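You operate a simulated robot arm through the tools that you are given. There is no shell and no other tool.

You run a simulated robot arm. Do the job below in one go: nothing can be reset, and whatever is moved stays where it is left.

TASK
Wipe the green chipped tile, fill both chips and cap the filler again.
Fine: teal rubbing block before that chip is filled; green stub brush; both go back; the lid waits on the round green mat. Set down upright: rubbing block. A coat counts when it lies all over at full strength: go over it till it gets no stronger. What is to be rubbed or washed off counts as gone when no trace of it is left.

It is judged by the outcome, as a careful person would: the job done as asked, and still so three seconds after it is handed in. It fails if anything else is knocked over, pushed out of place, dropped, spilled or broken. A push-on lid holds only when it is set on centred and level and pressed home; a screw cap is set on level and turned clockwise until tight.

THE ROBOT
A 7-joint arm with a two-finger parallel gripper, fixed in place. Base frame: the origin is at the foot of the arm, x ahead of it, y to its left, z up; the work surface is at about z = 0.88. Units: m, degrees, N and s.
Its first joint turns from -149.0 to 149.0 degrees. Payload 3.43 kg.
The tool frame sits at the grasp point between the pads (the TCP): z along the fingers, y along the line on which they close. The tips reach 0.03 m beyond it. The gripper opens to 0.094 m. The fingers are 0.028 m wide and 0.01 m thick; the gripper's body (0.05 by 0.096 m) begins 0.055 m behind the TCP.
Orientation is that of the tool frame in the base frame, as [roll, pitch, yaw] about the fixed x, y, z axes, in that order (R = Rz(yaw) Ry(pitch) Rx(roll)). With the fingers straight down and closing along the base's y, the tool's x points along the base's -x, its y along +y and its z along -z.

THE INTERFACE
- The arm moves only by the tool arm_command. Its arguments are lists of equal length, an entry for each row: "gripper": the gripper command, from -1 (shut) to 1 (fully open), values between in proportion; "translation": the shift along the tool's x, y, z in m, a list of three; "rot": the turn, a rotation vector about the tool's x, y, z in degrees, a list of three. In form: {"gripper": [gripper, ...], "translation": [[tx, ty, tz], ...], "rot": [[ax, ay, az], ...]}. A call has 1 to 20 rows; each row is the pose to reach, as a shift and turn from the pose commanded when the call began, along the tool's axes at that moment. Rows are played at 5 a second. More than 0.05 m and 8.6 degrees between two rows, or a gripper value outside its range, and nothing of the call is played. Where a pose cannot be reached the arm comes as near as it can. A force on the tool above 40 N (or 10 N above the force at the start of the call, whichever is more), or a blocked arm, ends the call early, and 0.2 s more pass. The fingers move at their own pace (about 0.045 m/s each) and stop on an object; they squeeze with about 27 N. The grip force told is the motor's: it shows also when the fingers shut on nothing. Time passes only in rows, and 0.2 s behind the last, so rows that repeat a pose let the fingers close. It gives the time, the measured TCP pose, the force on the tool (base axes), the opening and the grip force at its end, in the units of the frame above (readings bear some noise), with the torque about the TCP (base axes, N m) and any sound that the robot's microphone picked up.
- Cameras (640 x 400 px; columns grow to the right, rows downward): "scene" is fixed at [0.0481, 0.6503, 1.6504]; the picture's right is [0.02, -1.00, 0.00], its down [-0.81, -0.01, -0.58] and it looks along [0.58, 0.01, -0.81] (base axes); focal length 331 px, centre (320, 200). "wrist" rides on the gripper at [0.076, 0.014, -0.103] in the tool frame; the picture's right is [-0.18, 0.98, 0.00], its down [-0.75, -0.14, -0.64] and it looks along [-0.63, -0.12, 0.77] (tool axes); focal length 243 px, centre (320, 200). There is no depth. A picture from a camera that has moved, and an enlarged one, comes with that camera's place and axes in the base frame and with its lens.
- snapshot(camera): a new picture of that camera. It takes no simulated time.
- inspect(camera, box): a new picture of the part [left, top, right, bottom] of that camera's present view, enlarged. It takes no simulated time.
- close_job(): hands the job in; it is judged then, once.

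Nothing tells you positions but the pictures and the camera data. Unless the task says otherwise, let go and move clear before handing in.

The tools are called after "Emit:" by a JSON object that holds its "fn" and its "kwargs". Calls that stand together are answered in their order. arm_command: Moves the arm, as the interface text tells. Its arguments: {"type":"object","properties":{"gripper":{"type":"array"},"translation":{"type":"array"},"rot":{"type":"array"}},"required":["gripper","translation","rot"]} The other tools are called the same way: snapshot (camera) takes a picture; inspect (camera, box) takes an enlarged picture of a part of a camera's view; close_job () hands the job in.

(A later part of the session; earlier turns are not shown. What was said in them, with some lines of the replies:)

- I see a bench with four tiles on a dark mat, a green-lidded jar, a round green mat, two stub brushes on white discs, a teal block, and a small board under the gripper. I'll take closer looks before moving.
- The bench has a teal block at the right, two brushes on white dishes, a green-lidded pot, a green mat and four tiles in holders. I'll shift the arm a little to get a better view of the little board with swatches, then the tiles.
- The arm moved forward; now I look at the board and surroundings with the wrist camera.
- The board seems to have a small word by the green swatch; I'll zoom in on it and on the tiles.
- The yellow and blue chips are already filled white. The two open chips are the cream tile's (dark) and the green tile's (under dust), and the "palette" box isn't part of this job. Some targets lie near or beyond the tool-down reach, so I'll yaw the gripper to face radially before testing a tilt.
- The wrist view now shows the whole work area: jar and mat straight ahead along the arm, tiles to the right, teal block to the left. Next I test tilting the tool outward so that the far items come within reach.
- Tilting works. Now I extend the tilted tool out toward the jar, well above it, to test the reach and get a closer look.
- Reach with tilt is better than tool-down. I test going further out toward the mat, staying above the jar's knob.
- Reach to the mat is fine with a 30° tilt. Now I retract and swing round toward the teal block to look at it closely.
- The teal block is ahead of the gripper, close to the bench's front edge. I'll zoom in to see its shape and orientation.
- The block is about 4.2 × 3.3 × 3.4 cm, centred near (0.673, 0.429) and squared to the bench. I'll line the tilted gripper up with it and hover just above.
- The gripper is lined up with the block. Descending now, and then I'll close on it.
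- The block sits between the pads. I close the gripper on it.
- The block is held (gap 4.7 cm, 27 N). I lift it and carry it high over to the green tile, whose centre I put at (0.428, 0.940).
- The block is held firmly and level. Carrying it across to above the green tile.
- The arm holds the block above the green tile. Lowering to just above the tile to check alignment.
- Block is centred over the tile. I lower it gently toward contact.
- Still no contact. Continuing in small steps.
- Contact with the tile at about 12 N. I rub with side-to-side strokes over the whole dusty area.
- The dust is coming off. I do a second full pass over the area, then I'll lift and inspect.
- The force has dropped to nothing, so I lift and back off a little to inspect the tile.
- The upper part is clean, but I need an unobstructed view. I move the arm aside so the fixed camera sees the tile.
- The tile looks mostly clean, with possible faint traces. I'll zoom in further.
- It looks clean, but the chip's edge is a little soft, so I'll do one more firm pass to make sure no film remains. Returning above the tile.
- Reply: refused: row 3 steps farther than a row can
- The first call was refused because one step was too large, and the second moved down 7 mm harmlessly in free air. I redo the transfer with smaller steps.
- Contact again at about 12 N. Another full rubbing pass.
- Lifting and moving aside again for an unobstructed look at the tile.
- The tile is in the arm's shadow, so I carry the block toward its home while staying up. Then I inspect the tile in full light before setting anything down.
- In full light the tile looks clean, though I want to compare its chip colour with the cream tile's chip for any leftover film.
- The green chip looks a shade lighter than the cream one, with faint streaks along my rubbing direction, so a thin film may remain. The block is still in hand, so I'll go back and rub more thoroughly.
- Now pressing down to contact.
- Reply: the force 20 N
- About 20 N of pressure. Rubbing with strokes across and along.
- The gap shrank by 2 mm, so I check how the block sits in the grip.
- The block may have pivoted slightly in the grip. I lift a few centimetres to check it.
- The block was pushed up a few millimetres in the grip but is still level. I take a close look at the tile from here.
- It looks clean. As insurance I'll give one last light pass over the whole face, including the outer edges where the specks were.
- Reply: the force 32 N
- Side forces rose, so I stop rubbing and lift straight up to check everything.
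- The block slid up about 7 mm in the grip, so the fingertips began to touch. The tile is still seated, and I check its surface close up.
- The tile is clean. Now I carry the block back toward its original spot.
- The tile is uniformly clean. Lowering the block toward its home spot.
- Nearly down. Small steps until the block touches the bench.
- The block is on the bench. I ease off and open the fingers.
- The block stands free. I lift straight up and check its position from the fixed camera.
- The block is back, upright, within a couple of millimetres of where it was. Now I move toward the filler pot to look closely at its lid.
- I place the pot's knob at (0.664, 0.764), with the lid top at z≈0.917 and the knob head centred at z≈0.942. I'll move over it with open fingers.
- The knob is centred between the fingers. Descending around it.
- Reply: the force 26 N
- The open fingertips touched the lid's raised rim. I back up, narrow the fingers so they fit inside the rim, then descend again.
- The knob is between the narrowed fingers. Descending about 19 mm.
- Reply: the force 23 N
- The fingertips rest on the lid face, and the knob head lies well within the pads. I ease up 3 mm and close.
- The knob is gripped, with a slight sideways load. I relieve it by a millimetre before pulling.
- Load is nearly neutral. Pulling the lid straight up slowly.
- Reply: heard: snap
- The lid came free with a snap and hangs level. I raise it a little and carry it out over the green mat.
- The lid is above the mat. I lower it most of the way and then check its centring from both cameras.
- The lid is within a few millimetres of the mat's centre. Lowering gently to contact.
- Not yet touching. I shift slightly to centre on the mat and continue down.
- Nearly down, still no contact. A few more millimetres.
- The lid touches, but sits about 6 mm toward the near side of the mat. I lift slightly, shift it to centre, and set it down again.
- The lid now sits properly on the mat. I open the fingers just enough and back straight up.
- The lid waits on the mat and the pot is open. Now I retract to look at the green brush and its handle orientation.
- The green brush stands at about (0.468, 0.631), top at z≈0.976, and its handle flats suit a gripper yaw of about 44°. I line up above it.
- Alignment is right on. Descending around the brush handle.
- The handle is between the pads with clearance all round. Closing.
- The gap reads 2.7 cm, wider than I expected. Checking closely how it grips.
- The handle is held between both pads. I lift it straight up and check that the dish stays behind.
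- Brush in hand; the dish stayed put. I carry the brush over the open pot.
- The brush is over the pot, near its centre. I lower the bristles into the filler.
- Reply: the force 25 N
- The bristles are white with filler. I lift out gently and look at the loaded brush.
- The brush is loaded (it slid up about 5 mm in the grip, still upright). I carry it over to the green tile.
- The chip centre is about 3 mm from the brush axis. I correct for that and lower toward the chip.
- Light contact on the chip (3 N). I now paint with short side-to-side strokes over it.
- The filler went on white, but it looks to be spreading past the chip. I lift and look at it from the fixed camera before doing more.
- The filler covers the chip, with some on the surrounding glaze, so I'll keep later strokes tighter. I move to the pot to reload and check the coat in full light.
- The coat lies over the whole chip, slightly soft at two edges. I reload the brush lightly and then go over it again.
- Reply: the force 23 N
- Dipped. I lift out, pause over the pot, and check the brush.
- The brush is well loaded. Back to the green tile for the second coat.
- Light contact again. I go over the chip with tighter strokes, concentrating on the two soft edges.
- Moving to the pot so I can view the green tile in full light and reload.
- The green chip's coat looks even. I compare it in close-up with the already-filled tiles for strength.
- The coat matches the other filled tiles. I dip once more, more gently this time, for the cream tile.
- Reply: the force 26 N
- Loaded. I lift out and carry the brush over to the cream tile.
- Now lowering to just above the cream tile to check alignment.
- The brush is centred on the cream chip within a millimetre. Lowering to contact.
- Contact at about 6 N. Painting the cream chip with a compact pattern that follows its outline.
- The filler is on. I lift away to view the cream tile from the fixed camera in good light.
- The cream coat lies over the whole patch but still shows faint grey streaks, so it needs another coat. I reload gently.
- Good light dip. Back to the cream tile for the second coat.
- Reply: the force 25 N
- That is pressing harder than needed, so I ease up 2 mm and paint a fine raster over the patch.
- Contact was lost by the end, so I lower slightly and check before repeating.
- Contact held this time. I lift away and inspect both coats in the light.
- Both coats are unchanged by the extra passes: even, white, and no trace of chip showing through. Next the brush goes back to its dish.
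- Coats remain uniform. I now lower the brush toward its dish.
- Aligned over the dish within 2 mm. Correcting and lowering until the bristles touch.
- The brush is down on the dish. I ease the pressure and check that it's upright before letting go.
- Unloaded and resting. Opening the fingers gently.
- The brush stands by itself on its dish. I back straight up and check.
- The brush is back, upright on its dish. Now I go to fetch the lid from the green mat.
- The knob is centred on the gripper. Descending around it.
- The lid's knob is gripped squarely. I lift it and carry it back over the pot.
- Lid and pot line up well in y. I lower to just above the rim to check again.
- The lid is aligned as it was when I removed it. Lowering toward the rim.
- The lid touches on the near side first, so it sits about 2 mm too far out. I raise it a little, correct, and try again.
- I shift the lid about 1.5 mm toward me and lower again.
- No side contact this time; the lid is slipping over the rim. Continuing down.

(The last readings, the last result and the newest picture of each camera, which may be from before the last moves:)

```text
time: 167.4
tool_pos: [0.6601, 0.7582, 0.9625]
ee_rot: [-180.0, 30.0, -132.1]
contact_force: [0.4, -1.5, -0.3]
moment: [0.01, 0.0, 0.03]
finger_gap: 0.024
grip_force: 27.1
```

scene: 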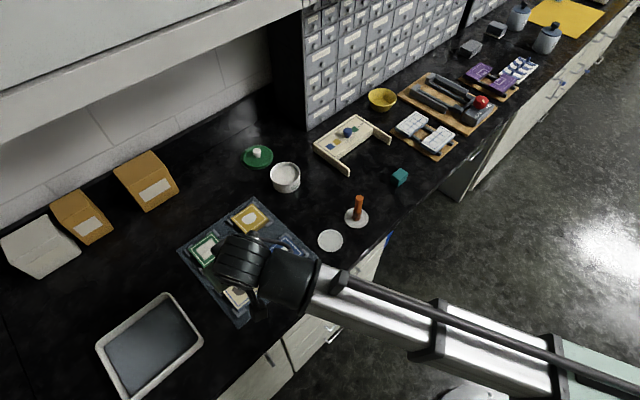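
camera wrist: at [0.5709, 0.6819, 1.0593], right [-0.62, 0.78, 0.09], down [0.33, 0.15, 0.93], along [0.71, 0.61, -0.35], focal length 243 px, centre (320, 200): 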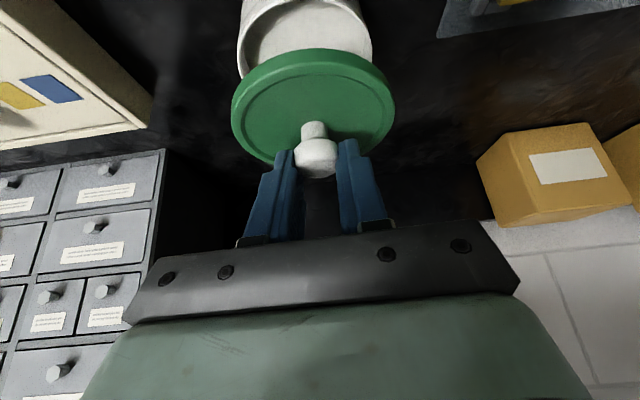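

Emit:
{"fn": "arm_command", "kwargs": {"gripper": [-1, -1, -1], "translation": [[0.0005, 0, 0.0009], [0.001, 0, 0.0017], [0.0015, 0, 0.0026]], "rot": [[0, 0, 0], [0, 0, 0], [0, 0, 0]]}}

Emit:
{"fn": "inspect", "kwargs": {"camera": "scene", "box": [260, 145, 310, 195]}}

```text
time: 168.2
tool_pos: [0.6598, 0.7598, 0.9627]
ee_rot: [180.0, 30.2, -132.1]
contact_force: [0.2, 0.5, 16.8]
moment: [-0.1, 0.09, 0.01]
finger_gap: 0.0239
grip_force: 26.8
```

```text
8.00 times, centred on (285, 170) of scene
camera zoom: at [0.0481, 0.6503, 1.6504], right [0.02, -1.0, 0.0], down [-0.81, -0.01, -0.58], along [0.58, 0.01, -0.81], focal length 2651 px, centre (600, 440)
```

zoom: 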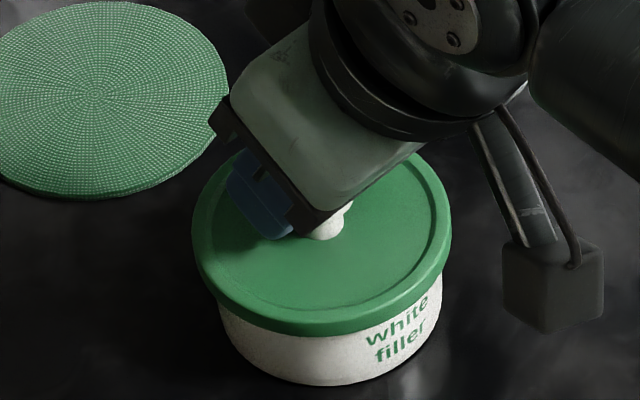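

Firm resistance now, with about 1–2 mm left to go. I press further until it clicks home.

Emit:
{"fn": "arm_command", "kwargs": {"gripper": [-1, -1], "translation": [[0.0005, 0, 0.0009], [0.0008, 0, 0.0013]], "rot": [[0, 0, 0], [0, 0, 0]]}}

```text
time: 168.8
tool_pos: [0.6598, 0.7583, 0.962]
ee_rot: [179.9, 30.3, -132.2]
contact_force: [2.5, 2.6, 34.8]
moment: [0.11, -0.05, -0.01]
finger_gap: 0.0241
grip_force: 27.0
```

Emit:
{"fn": "arm_command", "kwargs": {"gripper": [-1, -1, -1], "translation": [[0.0003, 0, 0.0004], [0.0005, 0, 0.0008], [0.0005, 0, 0.0008]], "rot": [[0, 0, 0], [0, 0, 0], [0, 0, 0]]}}

Emit:
{"fn": "inspect", "kwargs": {"camera": "scene", "box": [260, 145, 310, 195]}}

Emit:
{"fn": "inspect", "kwargs": {"camera": "wrist", "box": [210, 0, 430, 200]}}

```text
time: 169.6
tool_pos: [0.6607, 0.7579, 0.9598]
ee_rot: [180.0, 30.2, -132.0]
contact_force: [7.2, -2.3, 36.9]
moment: [-0.07, -0.29, 0.0]
finger_gap: 0.0241
grip_force: 27.2
```

```text
8.00 times, centred on (285, 170) of scene
camera zoom: at [0.0481, 0.6503, 1.6504], right [0.02, -1.0, 0.0], down [-0.81, -0.01, -0.58], along [0.58, 0.01, -0.81], focal length 2651 px, centre (600, 440)
```

zoom: 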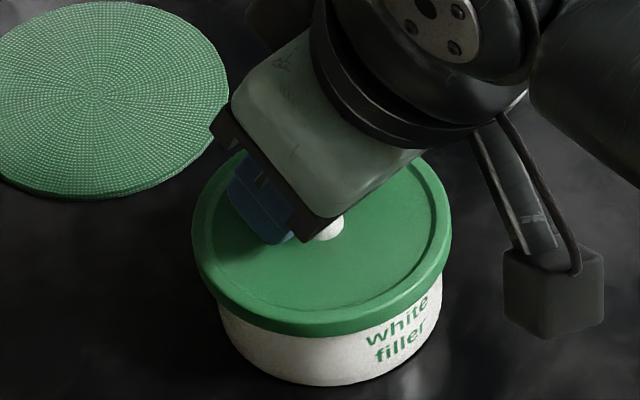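

```text
2.00 times, centred on (320, 100) of wrist
camera zoom: at [0.5705, 0.6804, 1.0102], right [-0.62, 0.78, 0.09], down [0.32, 0.15, 0.93], along [0.71, 0.61, -0.34], focal length 485 px, centre (320, 400)
```

zoom: 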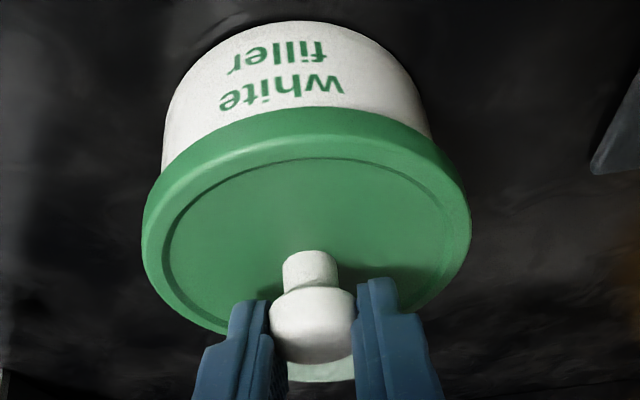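

No click heard yet and the fingers slid a little down the knob. I compare with the original seated view at the same zoom.

Emit:
{"fn": "inspect", "kwargs": {"camera": "scene", "box": [235, 140, 310, 200]}}

```text
6.67 times, centred on (272, 170) of scene
camera zoom: at [0.0481, 0.6503, 1.6504], right [0.02, -1.0, 0.0], down [-0.81, -0.01, -0.58], along [0.58, 0.01, -0.81], focal length 2209 px, centre (637, 400)
```

zoom: 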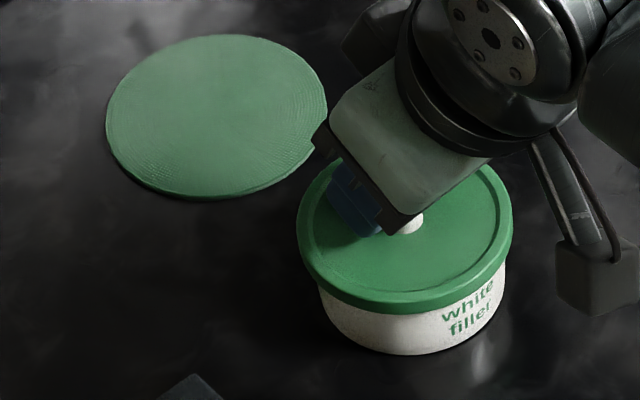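

The lid sits where it originally did, but without a click I can't be sure it's home. I press a little harder; the fingertips bear near the lid's centre.

Emit:
{"fn": "arm_command", "kwargs": {"gripper": [-1, -1, -1], "translation": [[0.0003, 0, 0.0004], [0.0005, 0, 0.0009], [0.0007, 0, 0.0013]], "rot": [[0, 0, 0], [0, 0, 0], [0, 0, 0]]}}

```text
time: 170.3
tool_pos: [0.6605, 0.7587, 0.9589]
ee_rot: [-179.9, 30.5, -132.1]
contact_force: [-0.9, -1.2, 12.6]
moment: [-0.2, 0.2, 0.02]
finger_gap: 0.0241
grip_force: 27.4
stopped in row 3: the force on the tool passed its limit at 50 N (the readings are from after the stop); the commanded pose is now the measured one
```

That reached 50 N with the lid at its original height. I check whether it holds by easing up slightly and watching for a pull force.

Emit:
{"fn": "arm_command", "kwargs": {"gripper": [-1, -1], "translation": [[-0.0003, 0, -0.0005], [-0.0005, 0, -0.0009]], "rot": [[0, 0, 0], [0, 0, 0]]}}

Emit:
{"fn": "arm_command", "kwargs": {"gripper": [-1, -1], "translation": [[-0.0003, 0, -0.0005], [-0.0005, 0, -0.0009]], "rot": [[0, 0, 0], [0, 0, 0]]}}

```text
time: 170.9
tool_pos: [0.6606, 0.759, 0.9591]
ee_rot: [-180.0, 30.4, -132.1]
contact_force: [4.8, -1.5, 14.1]
moment: [0.09, -0.23, -0.03]
finger_gap: 0.0243
grip_force: 27.3
```

```text
time: 171.6
tool_pos: [0.6605, 0.7587, 0.9588]
ee_rot: [-180.0, 30.2, -132.2]
contact_force: [3.6, -0.3, 2.4]
moment: [0.11, -0.15, 0.03]
finger_gap: 0.0242
grip_force: 26.5
```

Emit:
{"fn": "arm_command", "kwargs": {"gripper": [-1, -1], "translation": [[-0.0003, 0, -0.0005], [-0.0004, 0, -0.0007]], "rot": [[0, 0, 0], [0, 0, 0]]}}

```text
time: 172.2
tool_pos: [0.6588, 0.7588, 0.9605]
ee_rot: [179.9, 30.3, -132.1]
contact_force: [2.0, -1.2, -0.3]
moment: [-0.02, 0.01, -0.03]
finger_gap: 0.0242
grip_force: 26.9
```

Emit:
{"fn": "arm_command", "kwargs": {"gripper": [-1, -1], "translation": [[-0.0003, 0, -0.0005], [-0.0005, 0, -0.0009]], "rot": [[0, 0, 0], [0, 0, 0]]}}

Emit:
{"fn": "inspect", "kwargs": {"camera": "scene", "box": [260, 145, 310, 195]}}

Emit:
{"fn": "inspect", "kwargs": {"camera": "wrist", "box": [210, 0, 430, 200]}}

```text
time: 172.8
tool_pos: [0.6607, 0.7591, 0.961]
ee_rot: [-180.0, 30.3, -132.1]
contact_force: [-0.4, -1.2, -0.7]
moment: [-0.03, 0.04, 0.01]
finger_gap: 0.0242
grip_force: 27.0
```

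```text
8.00 times, centred on (285, 170) of scene
camera zoom: at [0.0481, 0.6503, 1.6504], right [0.02, -1.0, 0.0], down [-0.81, -0.01, -0.58], along [0.58, 0.01, -0.81], focal length 2651 px, centre (600, 440)
```

zoom: 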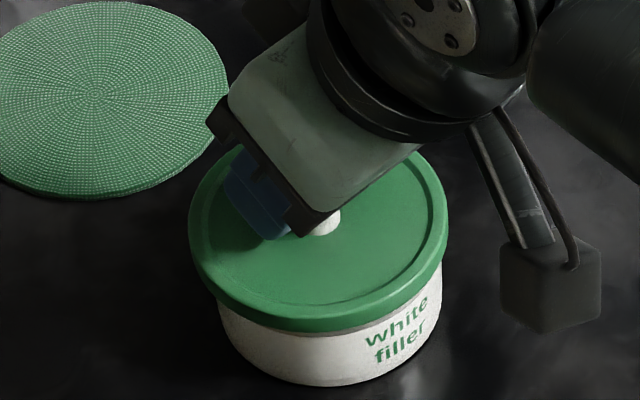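

```text
2.00 times, centred on (320, 100) of wrist
camera zoom: at [0.571, 0.6812, 1.0124], right [-0.62, 0.78, 0.09], down [0.32, 0.15, 0.93], along [0.71, 0.61, -0.34], focal length 485 px, centre (320, 400)
```

zoom: 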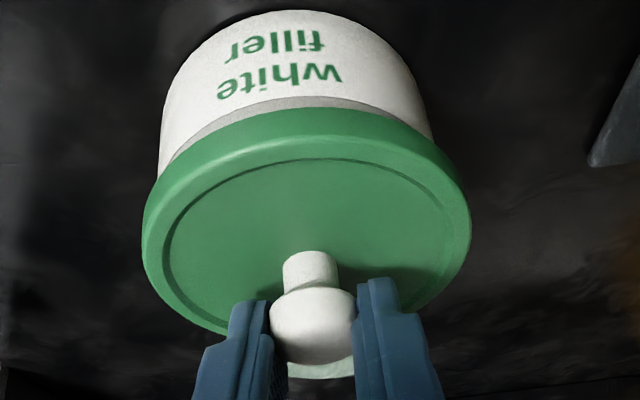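

The lid lifts freely, so it isn't snapped on yet. I set it back down on the rim, let go, and will press straight down on the knob with closed fingers instead.

Emit:
{"fn": "arm_command", "kwargs": {"gripper": [-1, -1, -1], "translation": [[0.0005, 0, 0.0009], [0.001, 0, 0.0017], [0.0013, 0, 0.0023]], "rot": [[0, 0, 0], [0, 0, 0], [0, 0, 0]]}}

Emit:
{"fn": "inspect", "kwargs": {"camera": "scene", "box": [260, 145, 310, 195]}}

```text
time: 173.6
tool_pos: [0.6617, 0.7591, 0.96]
ee_rot: [179.9, 30.5, -132.1]
contact_force: [0.4, 0.8, 1.2]
moment: [-0.05, 0.07, 0.0]
finger_gap: 0.0242
grip_force: 27.1
```

```text
8.00 times, centred on (285, 170) of scene
camera zoom: at [0.0481, 0.6503, 1.6504], right [0.02, -1.0, 0.0], down [-0.81, -0.01, -0.58], along [0.58, 0.01, -0.81], focal length 2651 px, centre (600, 440)
```

zoom: 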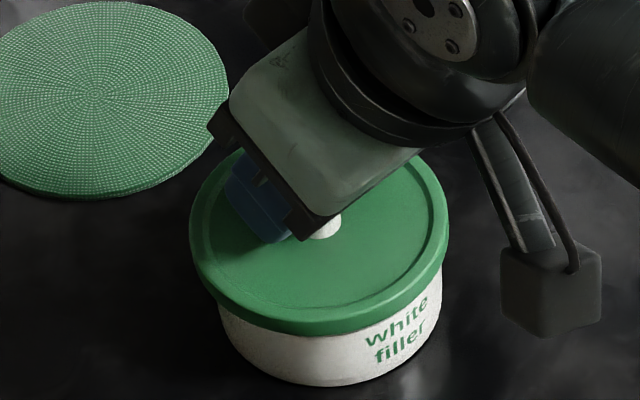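

The lid rests on the rim. Releasing the knob and backing up.

Emit:
{"fn": "arm_command", "kwargs": {"gripper": [-0.4, -0.1, -0.05, -0.05], "translation": [[0, 0, 0], [0, 0, 0], [0, 0, 0], [0, 0, 0]], "rot": [[0, 0, 0], [0, 0, 0], [0, 0, 0], [0, 0, 0]]}}

Emit:
{"fn": "arm_command", "kwargs": {"gripper": [-0.05, -0.05, -0.05, -0.05], "translation": [[-0.005, 0, -0.0087], [-0.015, 0, -0.026], [-0.025, 0, -0.0433], [-0.03, 0, -0.052]], "rot": [[0, 0, 0], [0, 0.2, 0], [0, 0.4, 0], [0, 0.5, 0]]}}

Emit:
{"fn": "snapshot", "kwargs": {"camera": "wrist"}}

Emit:
{"fn": "inspect", "kwargs": {"camera": "scene", "box": [260, 145, 310, 195]}}

Emit:
{"fn": "inspect", "kwargs": {"camera": "wrist", "box": [210, 0, 430, 160]}}

```text
time: 174.6
tool_pos: [0.6605, 0.76, 0.9604]
ee_rot: [-180.0, 30.2, -131.9]
contact_force: [-2.1, 2.6, 5.2]
moment: [0.03, 0.05, 0.0]
finger_gap: 0.0439
grip_force: 0.0
heard: snap
```

```text
time: 175.6
tool_pos: [0.6601, 0.7579, 1.0186]
ee_rot: [-180.0, 29.8, -132.1]
contact_force: [-0.4, 0.3, -0.5]
moment: [0.01, 0.0, 0.01]
finger_gap: 0.0444
grip_force: 0.0
```

```text
taken
camera wrist: at [0.571, 0.6806, 1.0707], right [-0.62, 0.78, 0.09], down [0.33, 0.15, 0.93], along [0.71, 0.61, -0.35], focal length 243 px, centre (320, 200)
```

wrist: 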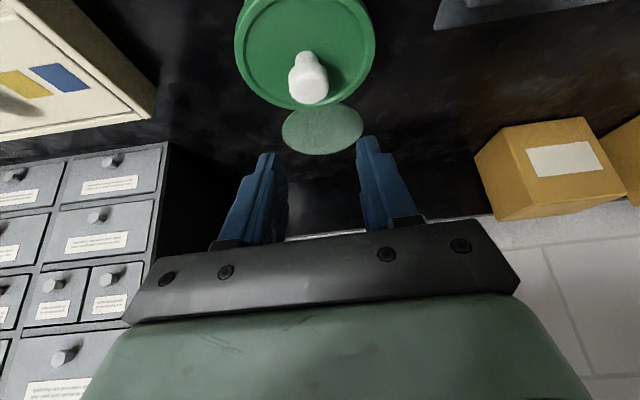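

```text
8.00 times, centred on (285, 170) of scene
camera zoom: at [0.0481, 0.6503, 1.6504], right [0.02, -1.0, 0.0], down [-0.81, -0.01, -0.58], along [0.58, 0.01, -0.81], focal length 2651 px, centre (600, 440)
```

zoom: 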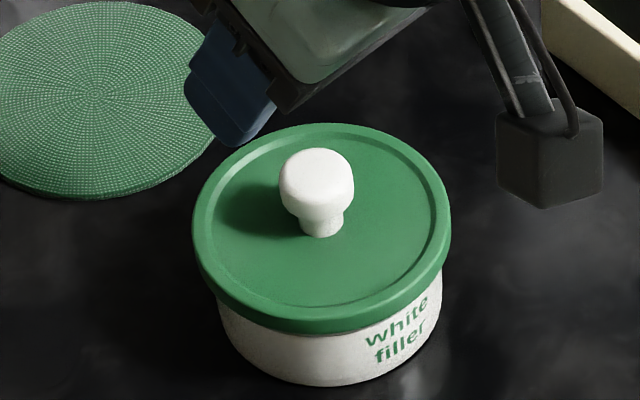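

```text
2.50 times, centred on (320, 80) of wrist
camera zoom: at [0.571, 0.6806, 1.0707], right [-0.62, 0.78, 0.09], down [0.33, 0.15, 0.93], along [0.71, 0.61, -0.35], focal length 606 px, centre (320, 500)
```

zoom: 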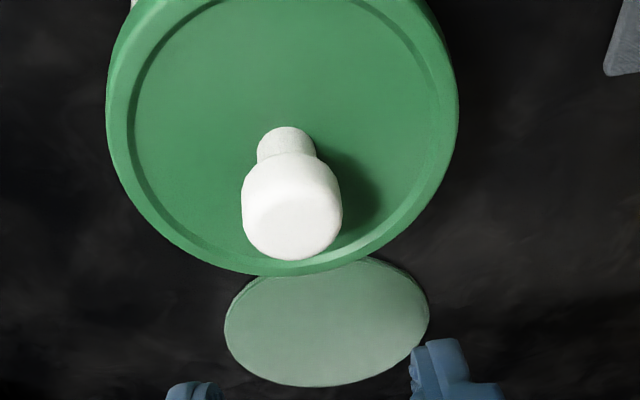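

I heard the snap as I let go: the lid has engaged. For certainty I'll close the fingers and press gently on top of the knob.

Emit:
{"fn": "arm_command", "kwargs": {"gripper": [-0.4, -0.8, -1, -1, -1], "translation": [[0, 0, 0], [0, 0, 0], [0, 0, 0], [-0.003, 0.0003, 0.0018], [-0.003, 0.0003, 0.0018]], "rot": [[0, 0, 0], [0, 0, 0], [0, 0, 0], [0, 0, 0], [0, 0, 0]]}}

Emit:
{"fn": "arm_command", "kwargs": {"gripper": [-1, -1, -1], "translation": [[0.006, 0, 0.0104], [0.012, 0, 0.0208], [0.0135, 0, 0.0234]], "rot": [[0, 0, 0], [0, 0, 0], [0, 0, 0]]}}

Emit:
{"fn": "inspect", "kwargs": {"camera": "wrist", "box": [210, 0, 430, 200]}}

Emit:
{"fn": "inspect", "kwargs": {"camera": "scene", "box": [260, 145, 310, 195]}}

```text
time: 176.8
tool_pos: [0.6629, 0.7602, 1.0191]
ee_rot: [-179.9, 29.8, -132.2]
contact_force: [-0.4, 0.7, 0.8]
moment: [-0.01, 0.0, 0.02]
finger_gap: 0.0001
grip_force: 27.1
```

```text
time: 177.6
tool_pos: [0.6626, 0.7623, 0.992]
ee_rot: [-180.0, 29.8, -132.2]
contact_force: [-0.2, 0.3, 0.5]
moment: [0.0, 0.02, 0.02]
finger_gap: 0.0
grip_force: 26.9
```

```text
2.00 times, centred on (320, 100) of wrist
camera zoom: at [0.5735, 0.6843, 1.0442], right [-0.62, 0.78, 0.09], down [0.33, 0.15, 0.93], along [0.71, 0.61, -0.35], focal length 485 px, centre (320, 400)
```

zoom: 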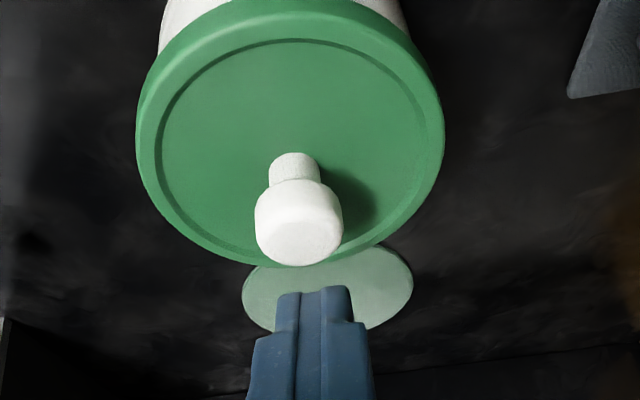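

```text
8.00 times, centred on (285, 170) of scene
camera zoom: at [0.0481, 0.6503, 1.6504], right [0.02, -1.0, 0.0], down [-0.81, -0.01, -0.58], along [0.58, 0.01, -0.81], focal length 2651 px, centre (600, 440)
```

zoom: 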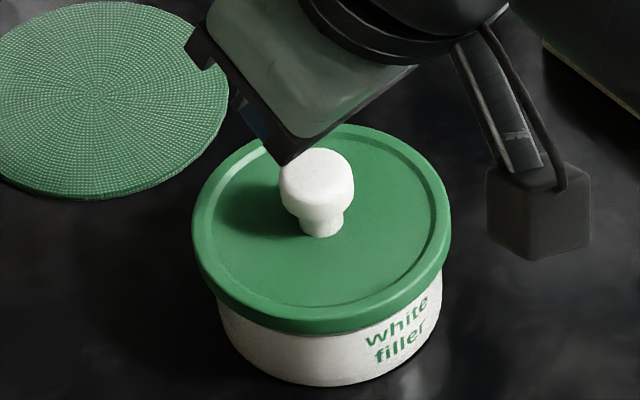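

Emit:
{"fn": "arm_command", "kwargs": {"gripper": [-1, -1, -1, -1], "translation": [[0, -0.002, 0], [0.0015, -0.002, 0.0026], [0.0025, -0.002, 0.0043], [0.003, -0.002, 0.0052]], "rot": [[0, 0, 0], [0, 0, 0], [0, 0, 0], [0, 0, 0]]}}

Emit:
{"fn": "arm_command", "kwargs": {"gripper": [-1, -1, -1], "translation": [[0.0005, 0, 0.0009], [0.001, 0, 0.0017], [0.001, 0, 0.0017]], "rot": [[0, 0, 0], [0, 0, 0], [0, 0, 0]]}}

```text
time: 178.6
tool_pos: [0.6637, 0.7598, 0.985]
ee_rot: [-180.0, 29.8, -132.1]
contact_force: [0.6, 0.0, -0.9]
moment: [-0.05, 0.03, -0.01]
finger_gap: 0.0001
grip_force: 27.7
```

```text
time: 179.3
tool_pos: [0.6637, 0.76, 0.9839]
ee_rot: [-179.9, 29.9, -132.1]
contact_force: [-0.1, -0.9, -0.2]
moment: [-0.01, -0.04, 0.02]
finger_gap: 0.0
grip_force: 27.3
```

Emit:
{"fn": "arm_command", "kwargs": {"gripper": [-1, -1, -1], "translation": [[0.0005, 0, 0.0009], [0.001, 0, 0.0017], [0.001, 0, 0.0017]], "rot": [[0, 0, 0], [0, 0, 0], [0, 0, 0]]}}

Emit:
{"fn": "inspect", "kwargs": {"camera": "scene", "box": [260, 145, 310, 195]}}

```text
time: 180.2
tool_pos: [0.6638, 0.7621, 0.9834]
ee_rot: [180.0, 30.1, -132.1]
contact_force: [-2.7, -1.8, 20.0]
moment: [-0.01, 0.01, -0.01]
finger_gap: 0.0
grip_force: 26.8
```

```text
8.00 times, centred on (285, 170) of scene
camera zoom: at [0.0481, 0.6503, 1.6504], right [0.02, -1.0, 0.0], down [-0.81, -0.01, -0.58], along [0.58, 0.01, -0.81], focal length 2651 px, centre (600, 440)
```

zoom: 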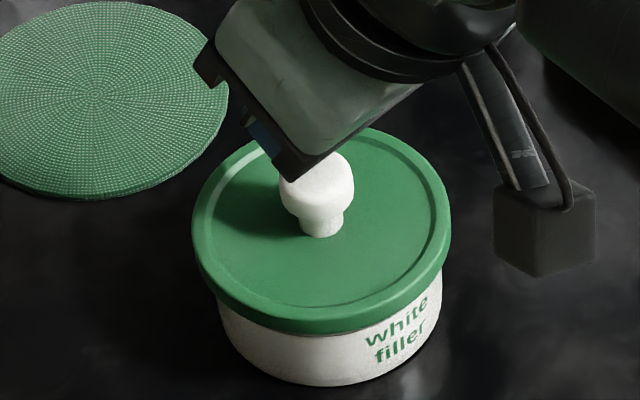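

Pressing at 20 N with the load centred. A bit more, then I'll release.

Emit:
{"fn": "arm_command", "kwargs": {"gripper": [-1, -1, -1], "translation": [[0.0003, 0, 0.0005], [0.0005, 0, 0.0009], [0.0005, 0, 0.0009]], "rot": [[0, 0, 0], [0, 0, 0], [0, 0, 0]]}}

```text
time: 180.9
tool_pos: [0.6635, 0.7602, 0.9834]
ee_rot: [179.9, 30.1, -132.2]
contact_force: [-1.9, 4.2, 39.9]
moment: [0.25, 0.01, 0.04]
finger_gap: 0.0
grip_force: 26.3
```

It takes 40 N without moving further, so the lid is home. I lift off and retreat for a final check of the whole scene.

Emit:
{"fn": "arm_command", "kwargs": {"gripper": [-1, -1, -1, -1], "translation": [[-0.002, 0, -0.0035], [-0.0125, 0, -0.0217], [-0.03, 0, -0.052], [-0.045, 0, -0.0779]], "rot": [[0, 0, 0], [0, 0, 0], [0, 0, 0], [0, 0, 0]]}}

Emit:
{"fn": "arm_command", "kwargs": {"gripper": [-1, -1, -1, -1, -1, -1], "translation": [[0.03, 0, -0.03], [0.06, 0, -0.06], [0.09, 0, -0.09], [0.12, 0, -0.12], [0.15, 0, -0.15], [0.18, 0, -0.18]], "rot": [[0, 0, 0], [0, 0, 0], [0, 0, 0], [0, 0, 0], [0, 0, 0], [0, 0, 0]]}}

Emit:
{"fn": "snapshot", "kwargs": {"camera": "scene"}}

Emit:
{"fn": "inspect", "kwargs": {"camera": "scene", "box": [235, 140, 310, 200]}}

Emit:
{"fn": "inspect", "kwargs": {"camera": "scene", "box": [170, 190, 330, 330]}}

Emit:
{"fn": "inspect", "kwargs": {"camera": "scene", "box": [198, 238, 222, 260]}}

Emit:
{"fn": "inspect", "kwargs": {"camera": "scene", "box": [228, 276, 252, 298]}}

Emit:
{"fn": "snapshot", "kwargs": {"camera": "wrist"}}

```text
time: 181.9
tool_pos: [0.6646, 0.7618, 1.0684]
ee_rot: [180.0, 29.7, -132.2]
contact_force: [0.3, 0.2, -0.5]
moment: [-0.03, 0.0, 0.02]
finger_gap: 0.0001
grip_force: 26.7
```

```text
time: 183.3
tool_pos: [0.4973, 0.5795, 1.1364]
ee_rot: [-180.0, 29.8, -132.1]
contact_force: [0.2, 0.5, 0.0]
moment: [0.0, 0.01, 0.03]
finger_gap: 0.0001
grip_force: 27.1
```

```text
taken
```

scene: 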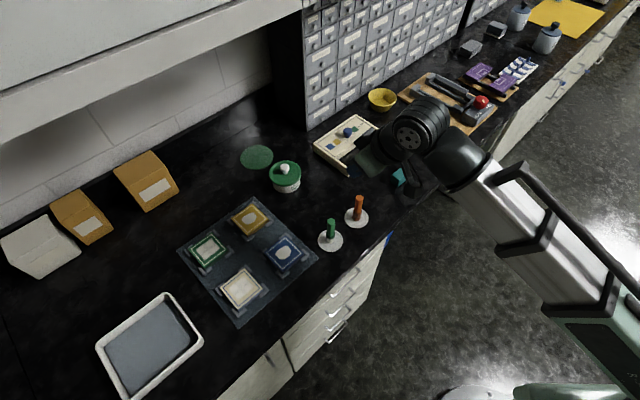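

```text
6.67 times, centred on (272, 170) of scene
camera zoom: at [0.0481, 0.6503, 1.6504], right [0.02, -1.0, 0.0], down [-0.81, -0.01, -0.58], along [0.58, 0.01, -0.81], focal length 2209 px, centre (637, 400)
```

zoom: 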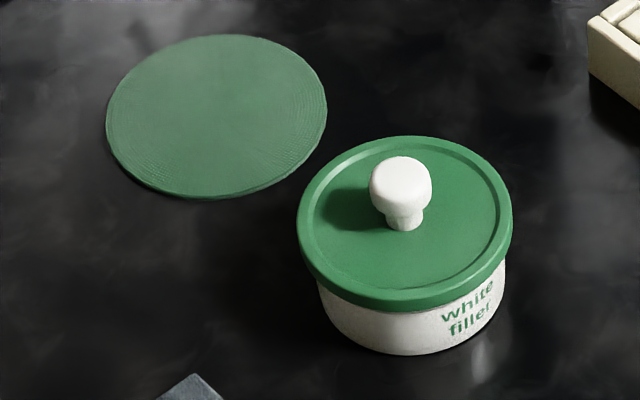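

```text
2.86 times, centred on (250, 260) of scene
camera zoom: at [0.0481, 0.6503, 1.6504], right [0.02, -1.0, 0.0], down [-0.81, -0.01, -0.58], along [0.58, 0.01, -0.81], focal length 947 px, centre (520, 29)
```

zoom: 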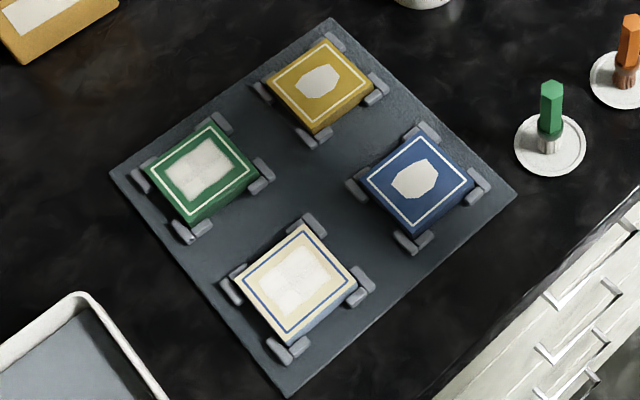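

```text
16.00 times, centred on (210, 249) of scene
camera zoom: at [0.0481, 0.6503, 1.6504], right [0.02, -1.0, 0.0], down [-0.81, -0.01, -0.58], along [0.58, 0.01, -0.81], focal length 5301 px, centre (2080, -584)
```

zoom: 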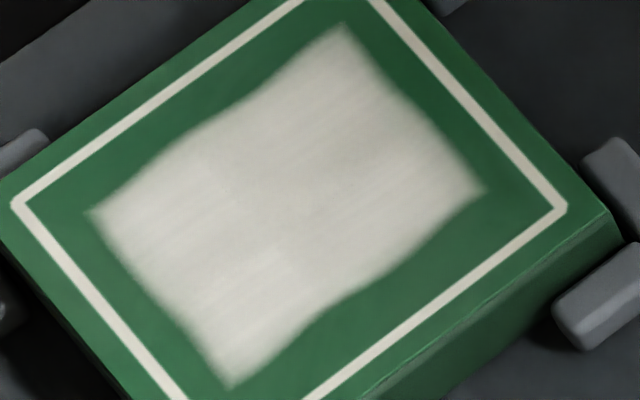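

```text
16.00 times, centred on (240, 287) of scene
camera zoom: at [0.0481, 0.6503, 1.6504], right [0.02, -1.0, 0.0], down [-0.81, -0.01, -0.58], along [0.58, 0.01, -0.81], focal length 5301 px, centre (1600, -1192)
```

zoom: 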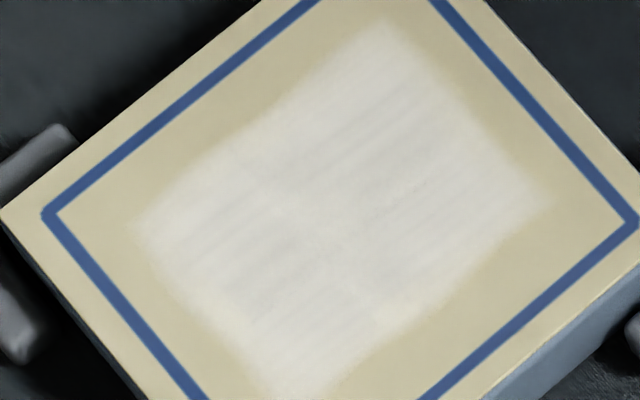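

```text
taken
camera wrist: at [0.4099, 0.5018, 1.1884], right [-0.62, 0.78, 0.09], down [0.33, 0.15, 0.93], along [0.71, 0.61, -0.35], focal length 243 px, centre (320, 200)
```

wrist: 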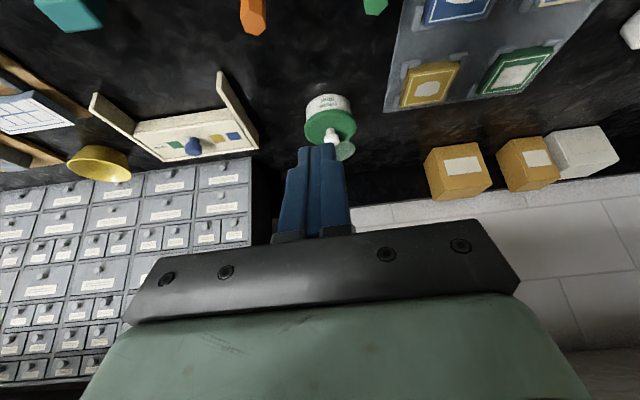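

The lid matches its original seating, both chips are white, and the brush stands on its dish. I move the arm up and clear for a last look at the block and the rest.

Emit:
{"fn": "arm_command", "kwargs": {"gripper": [-0.5, 0, 0, 0, 0], "translation": [[-0.01, 0.03, -0.03], [-0.02, 0.06, -0.06], [-0.03, 0.09, -0.09], [-0.04, 0.12, -0.11], [-0.05, 0.15, -0.12]], "rot": [[0, 0, 0], [0, 0, 0], [0, 0, 0], [0, 0, 0], [0, 0, 0]]}}

Emit:
{"fn": "snapshot", "kwargs": {"camera": "scene"}}

Emit:
{"fn": "inspect", "kwargs": {"camera": "scene", "box": [380, 155, 430, 200]}}

Emit:
{"fn": "inspect", "kwargs": {"camera": "scene", "box": [230, 130, 430, 260]}}

```text
time: 184.6
tool_pos: [0.3793, 0.6674, 1.266]
ee_rot: [180.0, 29.8, -132.0]
contact_force: [-0.2, 0.0, -0.3]
moment: [-0.02, -0.02, -0.04]
finger_gap: 0.0467
grip_force: 0.1
```

```text
taken
```

scene: 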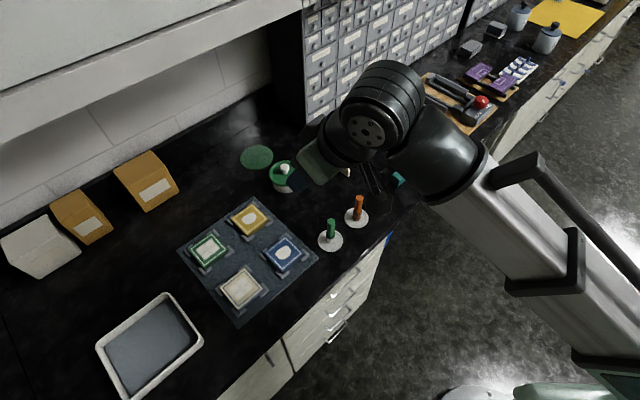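

```text
8.89 times, centred on (405, 178) of scene
camera zoom: at [0.0481, 0.6503, 1.6504], right [0.02, -1.0, 0.0], down [-0.81, -0.01, -0.58], along [0.58, 0.01, -0.81], focal length 2945 px, centre (-436, 400)
```

zoom: 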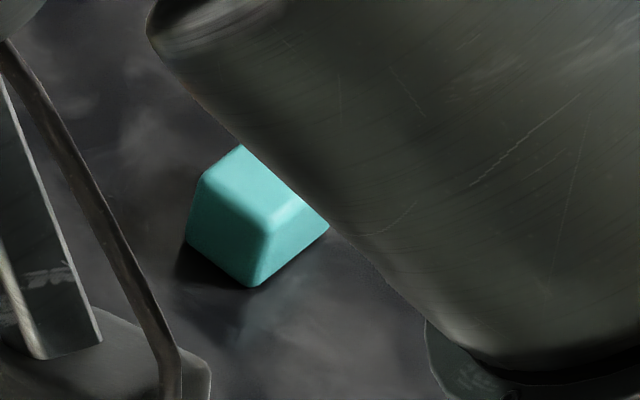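

```text
3.08 times, centred on (330, 195) of scene
camera zoom: at [0.0481, 0.6503, 1.6504], right [0.02, -1.0, 0.0], down [-0.81, -0.01, -0.58], along [0.58, 0.01, -0.81], focal length 1020 px, centre (289, 215)
```

zoom: 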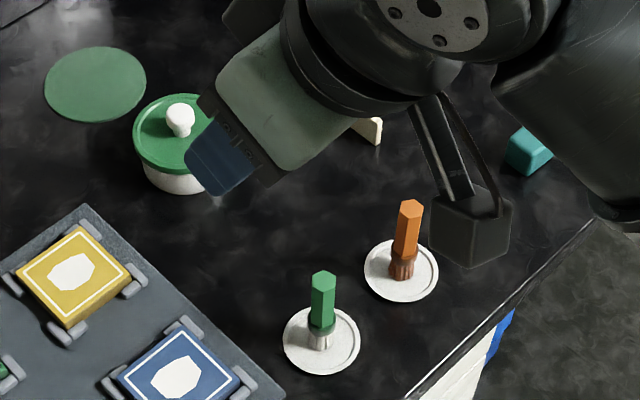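

Everything checks out from here: the block is back and upright, the brush is on its dish, and the lid snapped on. Both chips are filled, nothing else has moved, and the arm is clear, so I'm handing the job in.

Emit:
{"fn": "close_job", "kwargs": {}}

```text
The job is handed in.
```

The green tile is wiped clean, both chips are filled, and the filler pot is capped; I've handed the job in.

- **Wiping:** I rubbed the green tile with the teal block until no dust showed. During the last pass the block slid up in the grip and the fingertips briefly touched the tile. I saw no mark, and the tile stayed seated. The block is back upright, within a few millimetres of where it was.
- **Filling:** The two open chips were on the green and cream tiles; the yellow and blue ones were already filled. Each got at least two coats, until going over it again made no visible difference. On both tiles the filler spread a few millimetres past the chip onto the glaze, and I left it there. The cream patch still has faint grey streaks that further coats didn't change.
- **Brush:** The green brush is back on its dish, standing upright. Its bristles still have filler on them.
- **Lid:** It waited on the round green mat. Pressing it on while gripping the knob didn't catch at first. It snapped on when I released it level, and a 40 N press on the knob moved it no further. I didn't try pulling it off again afterwards. The pot may have shifted about a millimetre.
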